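You operate a simulated robot arm through the tools that you are given. There is no shell and no other tool. Be economical: measure what you need, move in short steps, check, and stop when the job is done.

Carry out the task below with a simulated robot arm. There is one attempt and no reset: what you move stays moved.

TASK
Take the bolt carton from the landing table and leave it on top of the painted valve.
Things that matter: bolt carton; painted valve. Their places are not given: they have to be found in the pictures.

Only the result counts: the job must be done as asked and must still hold three seconds after the hand-in. Knocking over, shifting, dropping, spilling or breaking anything else fails it.

THE ROBOT
A 7-joint arm with a two-finger parallel gripper, fixed in place. Base frame: the origin is at the foot of the arm, x ahead of it, y to its left, z up; the work surface is at about z = 0. Lengths are in m, angles in rad, forces in N, time in s.
With the tool pointing down near the work surface it reaches from about 0.22 to 0.58 m from the base axis. Its first joint turns from -1.152 to 1.152 rad. Payload 2.5 kg.
The TCP is the grasp point between the finger pads, 0.023 m short of the fingertips. In the tool frame z runs along the fingers and y along their closing line. The gripper opens to 0.094 m. The fingers are 0.038 m wide and 0.01 m thick; the gripper's body (0.054 by 0.096 m) begins 0.039 m behind the TCP.
Orientation is that of the tool frame in the base frame, as a unit quaternion [w, x, y, z]. With the fingers straight down and closing along the base's y, the tool's x points along the base's -x, its y along +y and its z along -z.

THE INTERFACE
- The arm moves only by the tool move_arm. Its argument "plan" is a list of rows, each a list of 7 numbers: the shift along the base's x, y, z in m, then the turn, a rotation vector about the base's x, y, z in rad, then the finger opening in m, from 0 to 0.094. In form: [[x, y, z, wx, wy, wz, hand], ...]. A call has 1 to 12 rows; each row is the pose to reach, as a shift and turn from the pose commanded when the call began. Rows are played at 5 a second. More than 0.05 m and 0.15 rad between two rows, or a gripper value outside its range, and nothing of the call is played. Where a pose cannot be reached the arm comes as near as it can. A force on the tool above 40 N (or 10 N above the force at the start of the call, whichever is more), or a blocked arm, ends the call early, and 0.2 s more pass. The fingers move at their own pace (about 0.108 m/s each) and stop on an object; they squeeze with about 35 N. The grip force told is the motor's: it shows also when the fingers shut on nothing. Time passes only in rows, and 0.2 s behind the last, so rows that repeat a pose let the fingers close. The reply holds the time, the measured pose of the TCP, the force on the tool along the base axes, the opening and the grip force, in the units named above and with some noise, and new pictures: "show" is both (left out), scene, wrist or none.
- Cameras (640 x 400 px; columns grow to the right, rows downward): "scene" is fixed at [0.1122, -0.4024, 0.549]; the picture's right is [0.89, -0.46, 0.00], its down [-0.23, -0.45, -0.86] and it looks along [0.40, 0.77, -0.51] (base axes); focal length 342 px, centre (320, 200). "wrist" rides on the gripper at [0.086, 0.016, -0.074] in the tool frame; the picture's right is [-0.18, 0.98, 0.00], its down [-0.58, -0.11, -0.81] and it looks along [-0.79, -0.15, 0.59] (tool axes); focal length 243 px, centre (320, 200).
- probe_pixels(camera, pixels): for up to 12 pixels [column, row] of the newest picture of that camera ("zoom" is the newest enlarged one), the place [x, y, z] in the base frame of the surface seen there, good to about 0.002 m. No time passes.
- zoom(camera, box): a new picture of the part [left, top, right, bottom] of that camera's present view, enlarged. No time passes.
- hand_in(): hands the job in; it is judged then, once.

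Go step by step. Measure first, check grasps and placings, and put right what went wrong. The budget is 60 turns and 170 pictures, counting those below and the enlarged ones. Unless the task says otherwise, let go and move clear before handing in, and close with one line.

The tools are called after "Emit:" as name(argument=value, ...) on one line, values as JSON. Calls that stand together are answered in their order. move_arm: Moves the arm, as the interface text tells. Its arguments: {"type":"object","properties":{"plan":{"type":"array","items":{"type":"array","items":{"type":"number"}}},"show":{"type":"string","enum":["both","scene","wrist","none"]}},"required":["plan"]} The other tools are called the same way: probe_pixels (camera, pixels) gives the place of the surface under pixels of a picture; zoom (camera, box) takes an enlarged picture of a part of a camera's view; hand_in () hands the job in.

At the start:

```text
time_s: 0.0
tcp_pos: [0.4049, -0.0126, 0.2402]
ee_rot: [0.0, 0.0, 1.0, -0.001]
ft_force: [-0.8, -0.8, 0.0]
finger_gap: 0.094
grasp_force: 0.1
```

scene: 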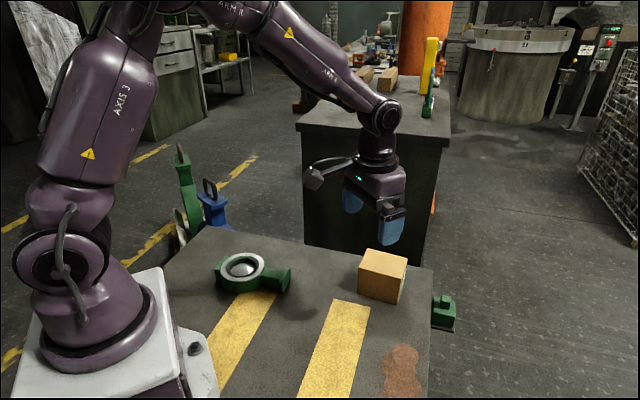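
wrist: 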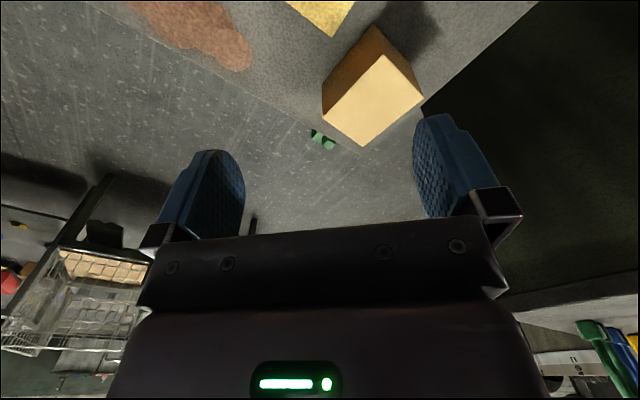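

The scene shows a tan carton near (383,275) and a green valve near (250,272). I'll zoom and measure both.

Emit:
zoom(camera="scene", box=[190, 220, 430, 370])

Emit:
probe_pixels(camera="scene", pixels=[[367, 250], [406, 257], [400, 277], [360, 270], [358, 292], [396, 303], [383, 263], [340, 290], [405, 290]])

Emit:
probe_pixels(camera="scene", pixels=[[242, 268], [242, 255], [262, 263], [240, 281], [223, 272], [259, 276], [276, 276], [288, 268], [218, 270], [285, 285], [243, 292], [232, 260]])

```text
2.67 times, centred on (310, 295) of scene
```

zoom: 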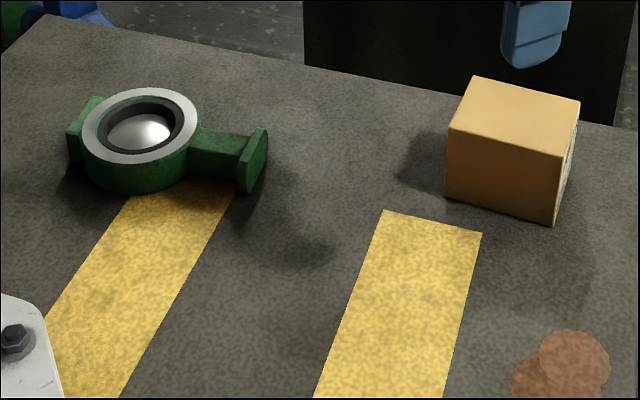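

```text
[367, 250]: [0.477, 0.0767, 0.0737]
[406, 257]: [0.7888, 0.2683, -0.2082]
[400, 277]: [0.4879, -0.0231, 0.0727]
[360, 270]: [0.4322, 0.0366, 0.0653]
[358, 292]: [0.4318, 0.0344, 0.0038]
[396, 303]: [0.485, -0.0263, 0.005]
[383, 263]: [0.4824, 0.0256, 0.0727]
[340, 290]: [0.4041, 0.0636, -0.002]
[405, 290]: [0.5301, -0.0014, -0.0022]
```

```text
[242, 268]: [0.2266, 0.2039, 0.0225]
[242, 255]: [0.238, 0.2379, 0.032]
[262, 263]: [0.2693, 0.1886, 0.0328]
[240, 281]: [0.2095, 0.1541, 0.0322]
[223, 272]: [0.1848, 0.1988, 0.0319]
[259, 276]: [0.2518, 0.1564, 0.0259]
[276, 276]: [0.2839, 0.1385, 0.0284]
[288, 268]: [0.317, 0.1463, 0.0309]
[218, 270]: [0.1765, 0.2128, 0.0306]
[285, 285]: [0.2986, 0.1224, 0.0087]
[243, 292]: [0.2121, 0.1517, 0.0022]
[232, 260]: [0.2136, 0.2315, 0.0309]
```

Carton top is at z≈0.073 and the valve's ring top at z≈0.033. I'll probe finer in the zoom picture to get the carton corners and the ring.

Emit:
probe_pixels(camera="zoom", pixels=[[474, 80], [576, 102], [562, 153], [451, 126], [514, 114], [448, 192], [552, 216], [572, 160]])

Emit:
probe_pixels(camera="zoom", pixels=[[86, 126], [196, 118], [150, 92], [130, 160], [100, 104], [182, 145], [140, 130], [185, 103], [98, 150], [78, 120], [258, 135], [95, 100]])

```text
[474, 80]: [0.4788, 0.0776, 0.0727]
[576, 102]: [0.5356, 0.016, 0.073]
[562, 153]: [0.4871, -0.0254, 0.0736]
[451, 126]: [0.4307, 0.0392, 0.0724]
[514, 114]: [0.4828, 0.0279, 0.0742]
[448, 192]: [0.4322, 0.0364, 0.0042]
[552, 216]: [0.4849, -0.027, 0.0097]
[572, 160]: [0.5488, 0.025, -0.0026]
```

```text
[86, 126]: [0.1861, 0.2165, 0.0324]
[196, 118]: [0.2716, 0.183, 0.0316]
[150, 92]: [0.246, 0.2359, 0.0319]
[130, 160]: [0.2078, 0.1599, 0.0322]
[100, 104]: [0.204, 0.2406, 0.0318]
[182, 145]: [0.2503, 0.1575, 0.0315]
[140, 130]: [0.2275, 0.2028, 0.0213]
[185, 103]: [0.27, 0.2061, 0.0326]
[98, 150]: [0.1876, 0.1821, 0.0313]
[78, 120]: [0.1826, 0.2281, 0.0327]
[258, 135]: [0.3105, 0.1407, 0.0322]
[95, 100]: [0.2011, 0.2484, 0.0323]
```

Carton: centre ≈ (0.483, 0.027), short side (~0.063 m) along +42° in the base, top at 0.073. Ring: centre ≈ (0.228, 0.198), radius ≈ 0.047, top at 0.032. I'll move above the carton and turn by −0.84 rad so the fingers close across the short side.

Emit:
move_arm(plan=[[0.013, 0.0066, 0, 0, 0, -0.14, 0.094], [0.026, 0.0132, 0, 0, 0, -0.28, 0.094], [0.039, 0.0198, 0, 0, 0, -0.42, 0.094], [0.052, 0.0264, 0, 0, 0, -0.56, 0.094], [0.065, 0.033, 0, 0, 0, -0.7, 0.094], [0.078, 0.0395, 0, 0, 0, -0.838, 0.094], [0.078, 0.0395, -0.04, 0, 0, -0.838, 0.094], [0.078, 0.0395, -0.08, 0, 0, -0.838, 0.094], [0.078, 0.0395, -0.08, 0, 0, -0.838, 0.094]])

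```text
time_s: 2.0
tcp_pos: [0.4839, 0.0258, 0.1614]
ee_rot: [0.0, 0.407, 0.913, 0.0]
ft_force: [0.0, -0.3, -0.7]
finger_gap: 0.094
grasp_force: 0.0
```

scene: 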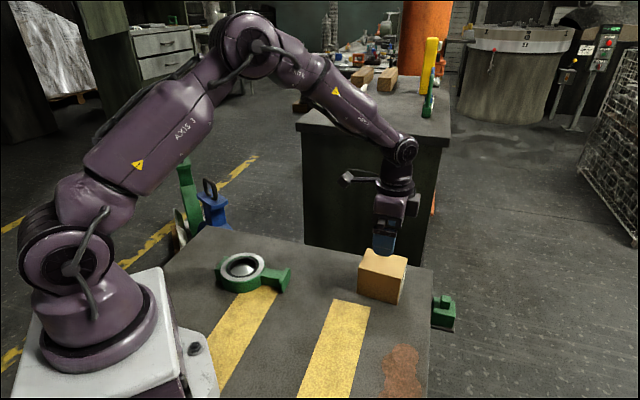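
wrist: 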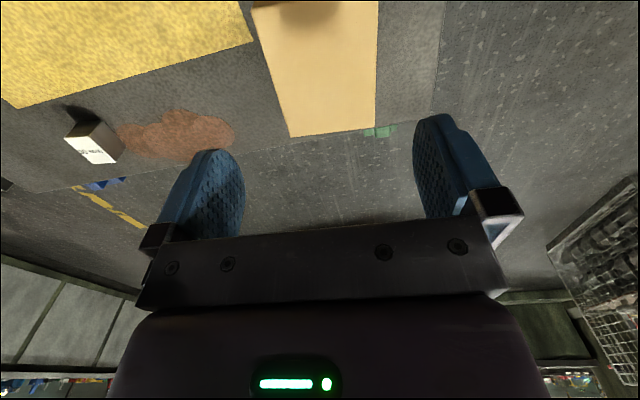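

The fingers line up with the tan carton, but the wrist view shows another labelled box at (95,145). I'll check which one is the bolt carton before grasping.

Emit:
zoom(camera="wrist", box=[30, 80, 190, 180])

Emit:
probe_pixels(camera="wrist", pixels=[[92, 152], [95, 130], [170, 130], [110, 155], [60, 160], [380, 131], [376, 125], [292, 133], [330, 80], [256, 20], [376, 20]])

Emit:
zoom(camera="scene", box=[340, 240, 460, 315])

```text
4.00 times, centred on (110, 130) of wrist
```

zoom: 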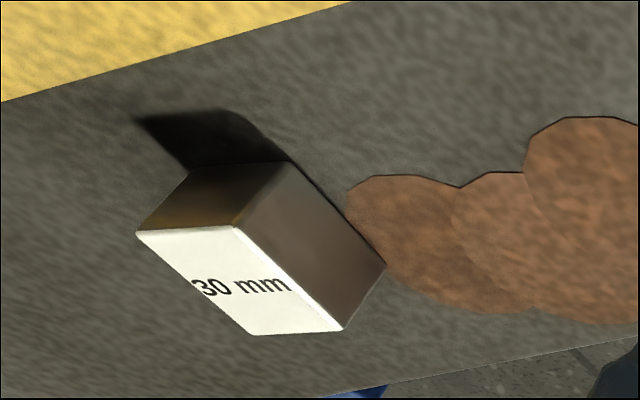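

```text
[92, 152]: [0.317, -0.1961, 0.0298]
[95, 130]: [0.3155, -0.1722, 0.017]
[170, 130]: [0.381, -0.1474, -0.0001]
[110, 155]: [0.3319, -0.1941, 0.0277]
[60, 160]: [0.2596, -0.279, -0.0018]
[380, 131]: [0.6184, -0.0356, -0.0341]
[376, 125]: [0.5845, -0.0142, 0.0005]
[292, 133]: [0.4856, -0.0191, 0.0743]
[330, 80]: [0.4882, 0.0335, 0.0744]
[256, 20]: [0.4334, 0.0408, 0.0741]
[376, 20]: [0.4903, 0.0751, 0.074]
```

```text
5.33 times, centred on (400, 278) of scene
```

zoom: 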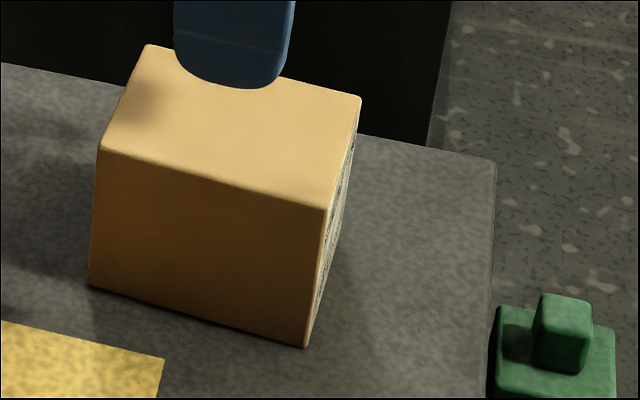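

The other box is a steel "30 mm" gauge block, so the tan box is the bolt carton. There is print on its right side face near (403,280), so I'll zoom in to see whether it says anything useful.

Emit:
zoom(camera="scene", box=[380, 255, 428, 309])

```text
7.41 times, centred on (404, 282) of scene
```

zoom: 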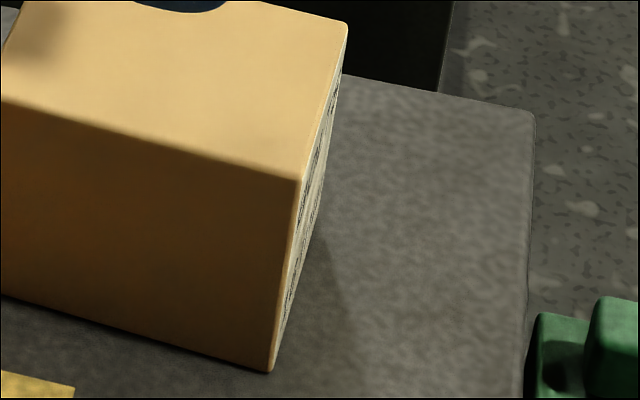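

The print can't be read at this angle. It may matter for handling (for example a heavy side), so I'll swing the wrist camera round to the label side, staying above the carton.

Emit:
move_arm(plan=[[0.0, 0.0, 0, 0, 0, 0.14, 0.094], [0.0, 0, 0, 0, 0, 0.28, 0.094], [0.0, 0, 0, 0, 0, 0.42, 0.094], [0.0, 0, 0, 0, 0, 0.56, 0.094], [0.01, -0.02, 0, 0, 0, 0.7, 0.094], [0.02, -0.04, 0, 0, 0, 0.84, 0.094], [0.03, -0.06, 0, 0, 0, 0.98, 0.094], [0.04, -0.08, 0, 0, 0, 1.12, 0.094], [0.05, -0.1, 0, 0, 0, 1.26, 0.094], [0.05, -0.1, 0, 0, 0, 1.4, 0.094], [0.05, -0.1, 0, 0, 0, 1.54, 0.094], [0.05, -0.1, 0, 0, 0, 1.68, 0.094]], show="none")

Emit:
move_arm(plan=[[0, 0, 0, 0, 0, 0.14, 0.094], [0, 0, 0, 0, 0, 0.28, 0.094], [0, 0, 0, 0, 0, 0.42, 0.094], [0, 0, 0, 0, 0, 0.56, 0.094], [0, 0, 0, 0, 0, 0.7, 0.094], [0, 0, 0, 0, 0, 0.84, 0.094], [0, 0, 0, 0, 0, 0.98, 0.094], [0, 0, 0, 0, 0, 0.98, 0.094]], show="wrist")

```text
time_s: 4.6
tcp_pos: [0.5328, -0.0734, 0.1606]
ee_rot: [0.001, -0.41, 0.912, -0.001]
ft_force: [0.3, -1.0, 0.8]
finger_gap: 0.0943
grasp_force: 0.0
```

```text
time_s: 6.4
tcp_pos: [0.5349, -0.0729, 0.1623]
ee_rot: [0.0, 0.79, -0.613, 0.0]
ft_force: [-0.2, 0.2, -0.5]
finger_gap: 0.0939
grasp_force: 0.1
```

wrist: 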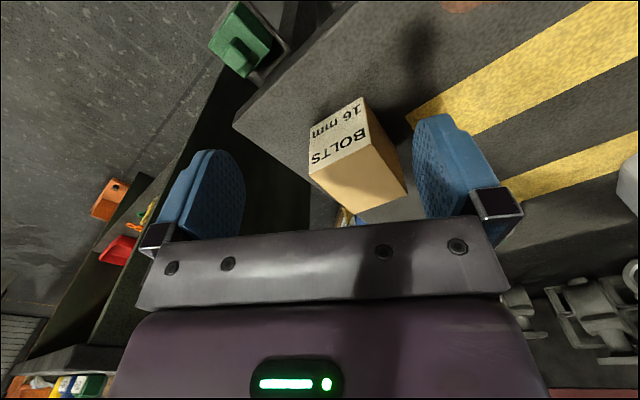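

The label reads "BOLTS 16 mm" at (345,140), so this is the right carton. I'll finish the half turn to the mirrored grasp orientation (another +0.48 rad), go back over the carton and check.

Emit:
move_arm(plan=[[-0.012, 0.025, 0, 0, 0, 0.12, 0.094], [-0.025, 0.05, 0, 0, 0, 0.24, 0.094], [-0.037, 0.075, 0, 0, 0, 0.36, 0.094], [-0.05, 0.1, 0, 0, 0, 0.48, 0.094], [-0.05, 0.1, -0.03, 0, 0, 0.48, 0.094], [-0.05, 0.1, -0.05, 0, 0, 0.48, 0.094], [-0.05, 0.1, -0.05, 0, 0, 0.48, 0.094]])

```text
time_s: 8.0
tcp_pos: [0.4849, 0.0266, 0.1104]
ee_rot: [0.0, 0.913, -0.407, 0.001]
ft_force: [-0.4, 0.3, -0.3]
finger_gap: 0.0941
grasp_force: 0.0
```

scene: 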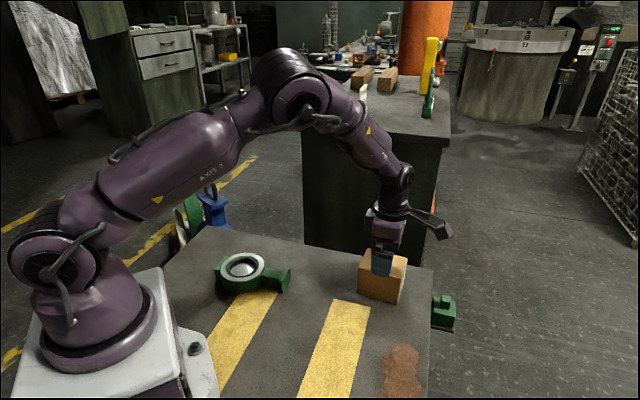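
wrist: 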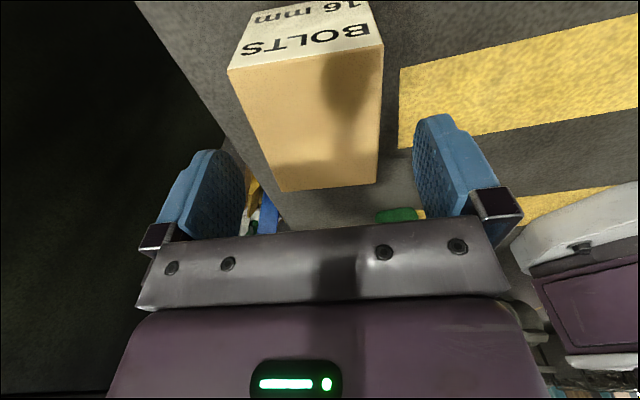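

The carton sits between the fingers. I'll check its top corners from this view before going down.

Emit:
probe_pixels(camera="wrist", pixels=[[233, 72], [380, 48], [374, 180], [284, 188], [255, 130], [377, 110], [310, 120]])

```text
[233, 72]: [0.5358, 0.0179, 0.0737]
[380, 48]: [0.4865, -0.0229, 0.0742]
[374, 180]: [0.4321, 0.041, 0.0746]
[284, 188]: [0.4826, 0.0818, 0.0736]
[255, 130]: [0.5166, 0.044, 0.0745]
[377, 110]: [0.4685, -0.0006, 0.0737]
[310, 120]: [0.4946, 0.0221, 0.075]
```

Carton centre is (0.484, 0.029), within 3 mm of the TCP. I'll go down to z≈0.046 with that small correction and close.

Emit:
move_arm(plan=[[-0.001, 0.003, -0.02, 0, 0, 0, 0.094], [-0.001, 0.003, -0.04, 0, 0, 0, 0.094], [-0.001, 0.003, -0.055, 0, 0, 0, 0.094], [-0.001, 0.003, -0.064, 0, 0, 0, 0.094], [-0.001, 0.003, -0.064, 0, 0, 0, 0.094], [-0.001, 0.003, -0.064, 0, 0, 0, 0.05], [-0.001, 0.003, -0.064, 0, 0, 0, 0.05], [-0.001, 0.003, -0.064, 0, 0, 0, 0.05]])

```text
time_s: 9.8
tcp_pos: [0.4816, 0.0307, 0.0473]
ee_rot: [0.0, 0.913, -0.407, 0.001]
ft_force: [0.1, -0.2, 0.8]
finger_gap: 0.07
grasp_force: 34.8
```

scene: 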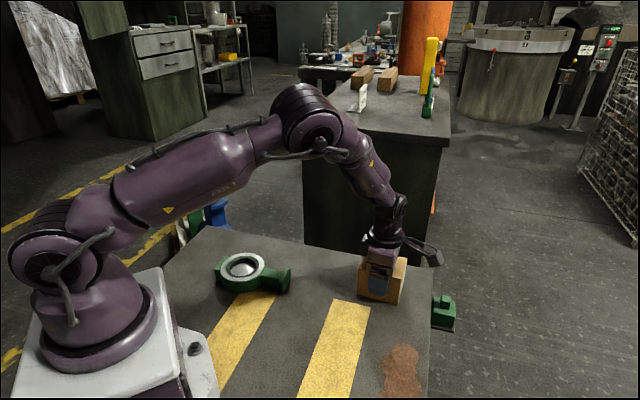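
wrist: 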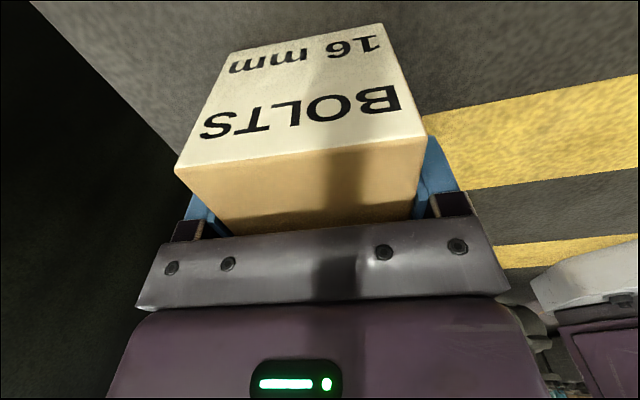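

The grip holds (gap 0.070, 35 N). I'll lift slowly and check for slip or tilt.

Emit:
move_arm(plan=[[0, 0, 0.01, 0, 0, 0, 0.05], [0, 0, 0.03, 0, 0, 0, 0.05], [0, 0, 0.055, 0, 0, 0, 0.05], [0, 0, 0.08, 0, 0, 0, 0.05], [0, 0, 0.1, 0, 0, 0, 0.05], [0, 0, 0.1, 0, 0, 0, 0.05]])

```text
time_s: 11.2
tcp_pos: [0.4806, 0.0314, 0.1486]
ee_rot: [0.0, 0.913, -0.407, 0.0]
ft_force: [0.2, 0.6, -4.3]
finger_gap: 0.07
grasp_force: 35.2
```

scene: 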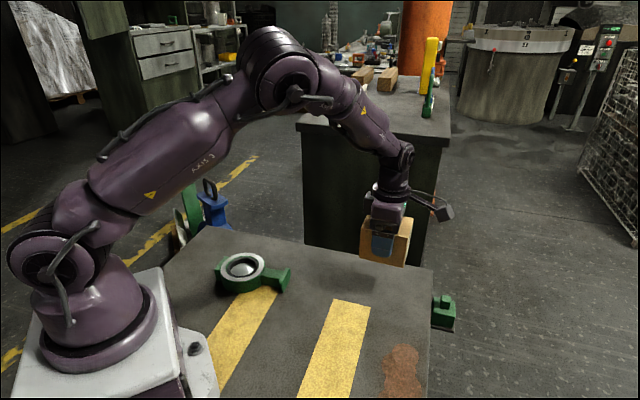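
wrist: 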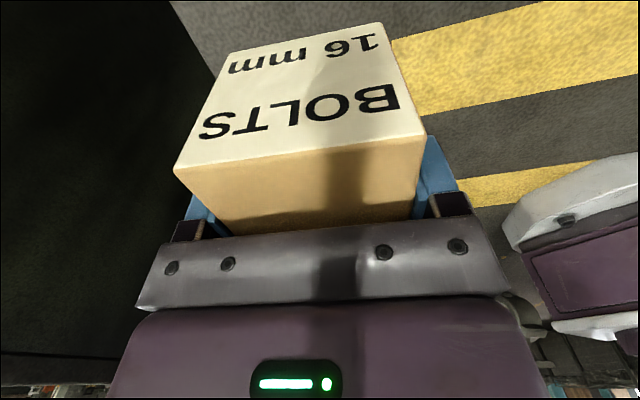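

The carton lifted cleanly (≈0.45 kg, no tilt). I'll carry it to above the ring, shifting by (−0.253, +0.168) at the same height.

Emit:
move_arm(plan=[[-0.02, 0.0133, 0, 0, 0, 0, 0.05], [-0.05, 0.0332, 0, 0, 0, 0, 0.05], [-0.085, 0.0564, 0, 0, 0, 0, 0.05], [-0.12, 0.0797, 0, 0, 0, 0, 0.05], [-0.155, 0.103, 0, 0, 0, 0, 0.05], [-0.19, 0.126, 0, 0, 0, 0, 0.05], [-0.22, 0.146, 0, 0, 0, 0, 0.05], [-0.243, 0.1614, 0, 0, 0, 0, 0.05], [-0.253, 0.168, 0, 0, 0, 0, 0.05], [-0.253, 0.168, 0, 0, 0, 0, 0.05]])

```text
time_s: 13.4
tcp_pos: [0.2291, 0.1986, 0.147]
ee_rot: [0.0, 0.913, -0.408, 0.0]
ft_force: [-0.1, 0.2, -4.1]
finger_gap: 0.0699
grasp_force: 35.6
```

scene: 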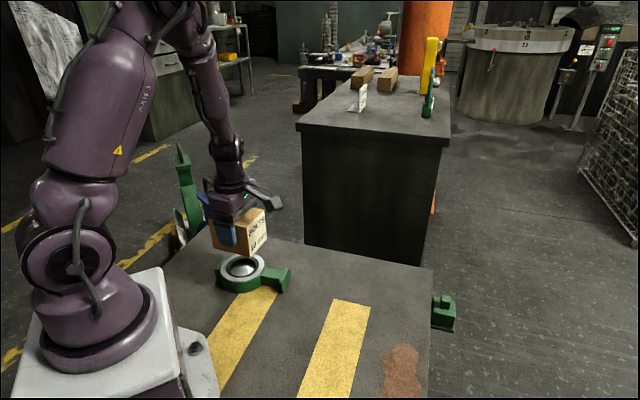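
wrist: 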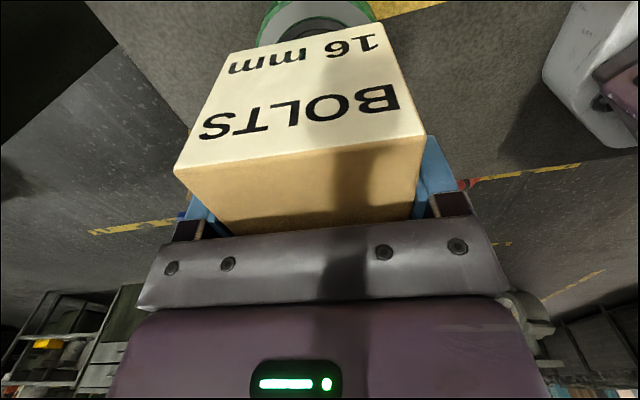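

The TCP is at (0.229, 0.199), over the ring. The carton should touch at TCP z≈0.080, so I'll go down by 0.058 and check.

Emit:
move_arm(plan=[[0, 0, -0.02, 0, 0, 0, 0.05], [0, 0, -0.04, 0, 0, 0, 0.05], [0, 0, -0.052, 0, 0, 0, 0.05], [0, 0, -0.058, 0, 0, 0, 0.05], [0, 0, -0.058, 0, 0, 0, 0.05]])

Emit:
zoom(camera="scene", box=[190, 190, 310, 310])

```text
time_s: 14.6
tcp_pos: [0.2284, 0.1981, 0.0879]
ee_rot: [0.0, 0.913, -0.407, 0.0]
ft_force: [-0.6, 0.1, -4.0]
finger_gap: 0.07
grasp_force: 35.5
```

scene: 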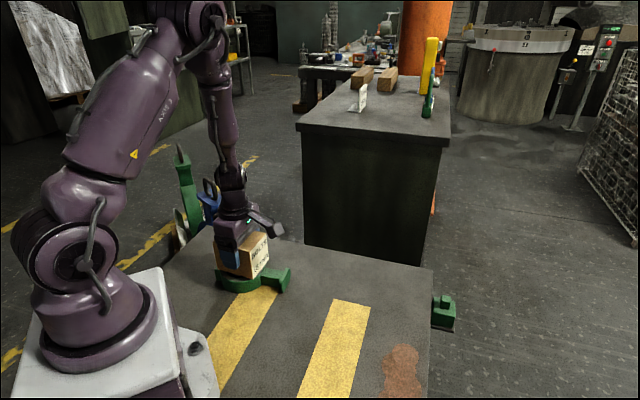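
wrist: 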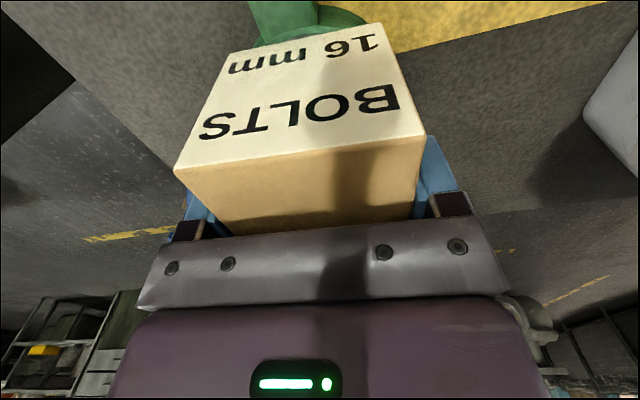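

```text
3.33 times, centred on (250, 250) of scene
```

zoom: 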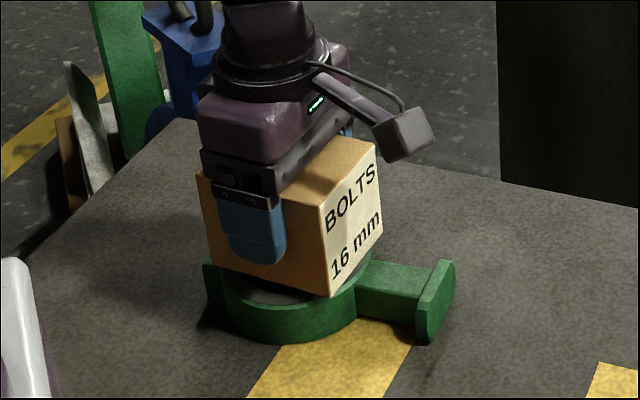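

The carton hovers a few mm over the ring and looks centred. I'll lower in small steps and watch the vertical force (now −4 N).

Emit:
move_arm(plan=[[0, 0, -0.003, 0, 0, 0, 0.05], [0, 0, -0.0055, 0, 0, 0, 0.05], [0, 0, -0.0055, 0, 0, 0, 0.05]], show="none")

```text
time_s: 15.4
tcp_pos: [0.2298, 0.1981, 0.0837]
ee_rot: [0.0, 0.913, -0.407, 0.0]
ft_force: [0.9, 0.0, -5.0]
finger_gap: 0.0701
grasp_force: 35.3
```

There is no contact yet at z=0.084. I'll continue down by 2 mm.

Emit:
move_arm(plan=[[0, 0, -0.001, 0, 0, 0, 0.05], [0, 0, -0.002, 0, 0, 0, 0.05], [0, 0, -0.002, 0, 0, 0, 0.05]], show="none")

Emit:
zoom(camera="scene", box=[200, 220, 300, 300])

```text
time_s: 16.2
tcp_pos: [0.2302, 0.1986, 0.0821]
ee_rot: [0.0, 0.914, -0.407, 0.0]
ft_force: [-0.1, -0.4, -4.4]
finger_gap: 0.0697
grasp_force: 34.9
```

```text
5.00 times, centred on (250, 260) of scene
```

zoom: 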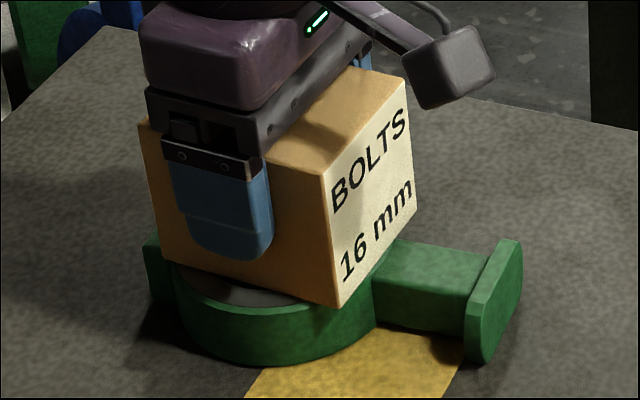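

Nearly there. I'll check centring from the carton's lower corners, then continue down.

Emit:
probe_pixels(camera="zoom", pixels=[[336, 300], [410, 213], [165, 255], [326, 176], [402, 88], [345, 300], [190, 300], [225, 288]])

Emit:
move_arm(plan=[[0, 0, -0.001, 0, 0, 0, 0.05], [0, 0, -0.002, 0, 0, 0, 0.05], [0, 0, -0.002, 0, 0, 0, 0.05]], show="none")

```text
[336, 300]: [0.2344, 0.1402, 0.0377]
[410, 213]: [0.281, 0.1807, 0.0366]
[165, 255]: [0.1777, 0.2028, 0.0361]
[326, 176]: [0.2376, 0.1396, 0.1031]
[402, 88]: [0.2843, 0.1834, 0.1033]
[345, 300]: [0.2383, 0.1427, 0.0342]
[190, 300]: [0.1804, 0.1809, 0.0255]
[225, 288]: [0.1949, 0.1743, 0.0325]
```

```text
time_s: 17.0
tcp_pos: [0.2295, 0.1984, 0.0801]
ee_rot: [-0.001, 0.913, -0.407, 0.002]
ft_force: [-3.2, -7.4, 38.0]
finger_gap: 0.0701
grasp_force: 34.7
```

Contact was made (38 N upward), with the carton centre ≈(0.229, 0.192), well inside the ring. I'll relieve the pressure by about 1 mm, checking the force before opening.

Emit:
move_arm(plan=[[0, 0, 0.0008, 0, 0, 0, 0.05], [0, 0, 0.0014, 0, 0, 0, 0.05], [0, 0, 0.0014, 0, 0, 0, 0.05]], show="none")

```text
time_s: 17.8
tcp_pos: [0.2299, 0.1979, 0.0808]
ee_rot: [0.0, 0.913, -0.407, -0.001]
ft_force: [2.9, 0.4, 2.0]
finger_gap: 0.0699
grasp_force: 34.7
```

The force is down to about 2 N, so the carton is resting lightly on the ring. I'll open the fingers in place.

Emit:
move_arm(plan=[[0, 0, 0, 0, 0, 0, 0.076], [0, 0, 0, 0, 0, 0, 0.085], [0, 0, 0, 0, 0, 0, 0.094], [0, 0, 0, 0, 0, 0, 0.094]])

Emit:
zoom(camera="scene", box=[200, 220, 300, 300])

```text
time_s: 18.8
tcp_pos: [0.229, 0.1968, 0.0818]
ee_rot: [-0.001, 0.913, -0.407, 0.0]
ft_force: [-0.1, 1.0, 0.3]
finger_gap: 0.0939
grasp_force: 0.1
```

scene: 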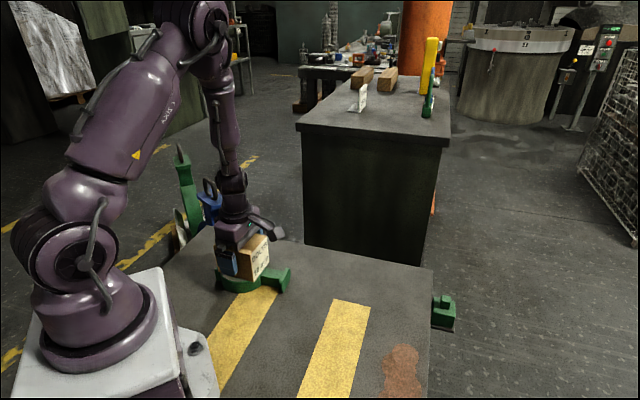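
wrist: 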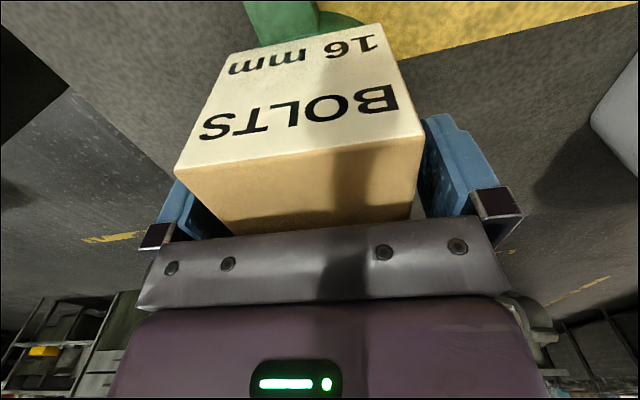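

```text
5.00 times, centred on (250, 260) of scene
```

zoom: 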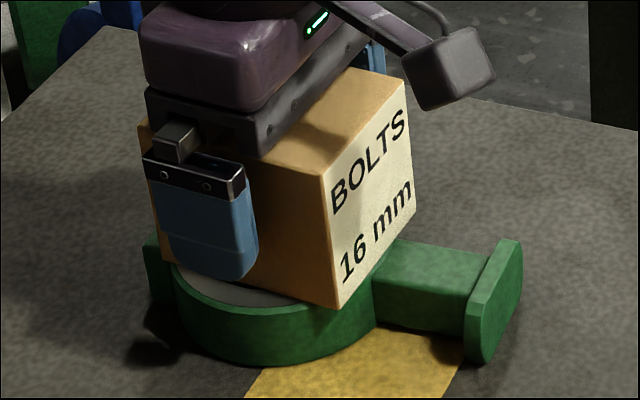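

The carton stands still on the ring with the fingers open. I'll go straight up until clear, then verify.

Emit:
move_arm(plan=[[0, 0, 0.015, 0, 0, 0, 0.094], [0, 0, 0.04, 0, 0, 0, 0.094], [0, 0, 0.075, 0, 0, 0, 0.094], [0, 0, 0.11, 0, 0, 0, 0.094], [0, 0, 0.13, 0, 0, 0, 0.094], [0, 0, 0.13, 0, 0, 0, 0.094]])

Emit:
zoom(camera="scene", box=[200, 220, 300, 300])

```text
time_s: 20.2
tcp_pos: [0.2307, 0.1989, 0.2111]
ee_rot: [-0.001, 0.913, -0.408, -0.001]
ft_force: [0.0, 0.1, -0.4]
finger_gap: 0.0939
grasp_force: 0.1
```

scene: 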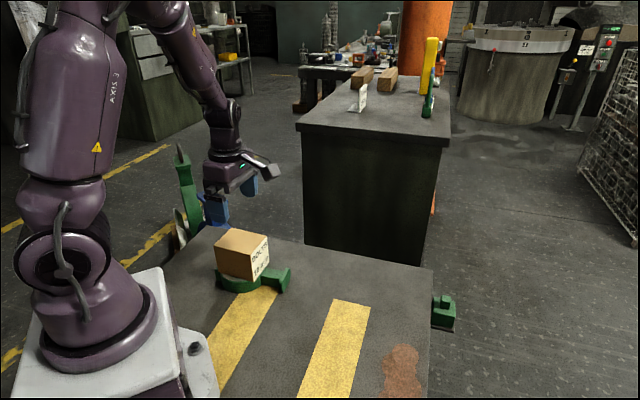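
wrist: 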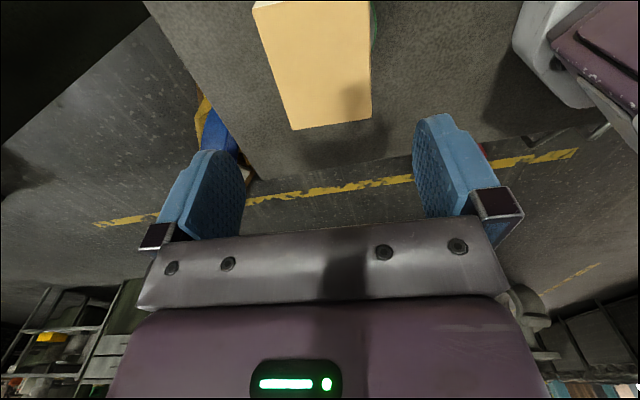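

```text
5.00 times, centred on (250, 260) of scene
```

zoom: 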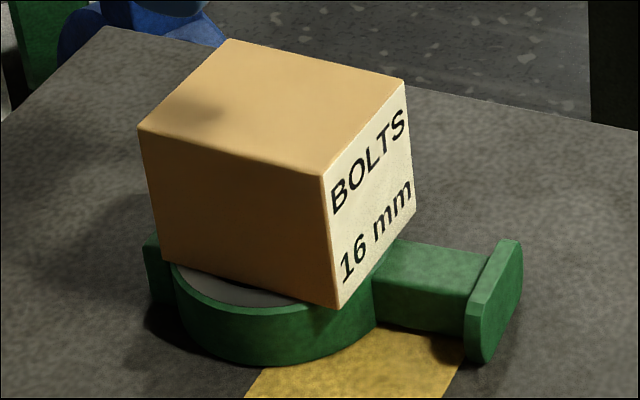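

The carton rests on the valve and the arm is clear. I'll check once that the top is level and centred.

Emit:
probe_pixels(camera="zoom", pixels=[[228, 44], [400, 82], [322, 172], [142, 130], [500, 260]])

```text
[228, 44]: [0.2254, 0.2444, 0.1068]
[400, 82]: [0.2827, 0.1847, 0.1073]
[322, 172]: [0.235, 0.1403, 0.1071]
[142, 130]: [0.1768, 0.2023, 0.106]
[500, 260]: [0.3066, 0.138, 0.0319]
```

The top is level at z≈0.107 and the centre is (0.230, 0.193), within 6 mm of the ring's centre. The carton is stable, so I'm handing in.

Emit:
hand_in()

```text
The job is handed in.
```

The bolt carton is on top of the painted valve, level and about 6 mm off the ring's centre; the gripper is open and clear, and the job is handed in.
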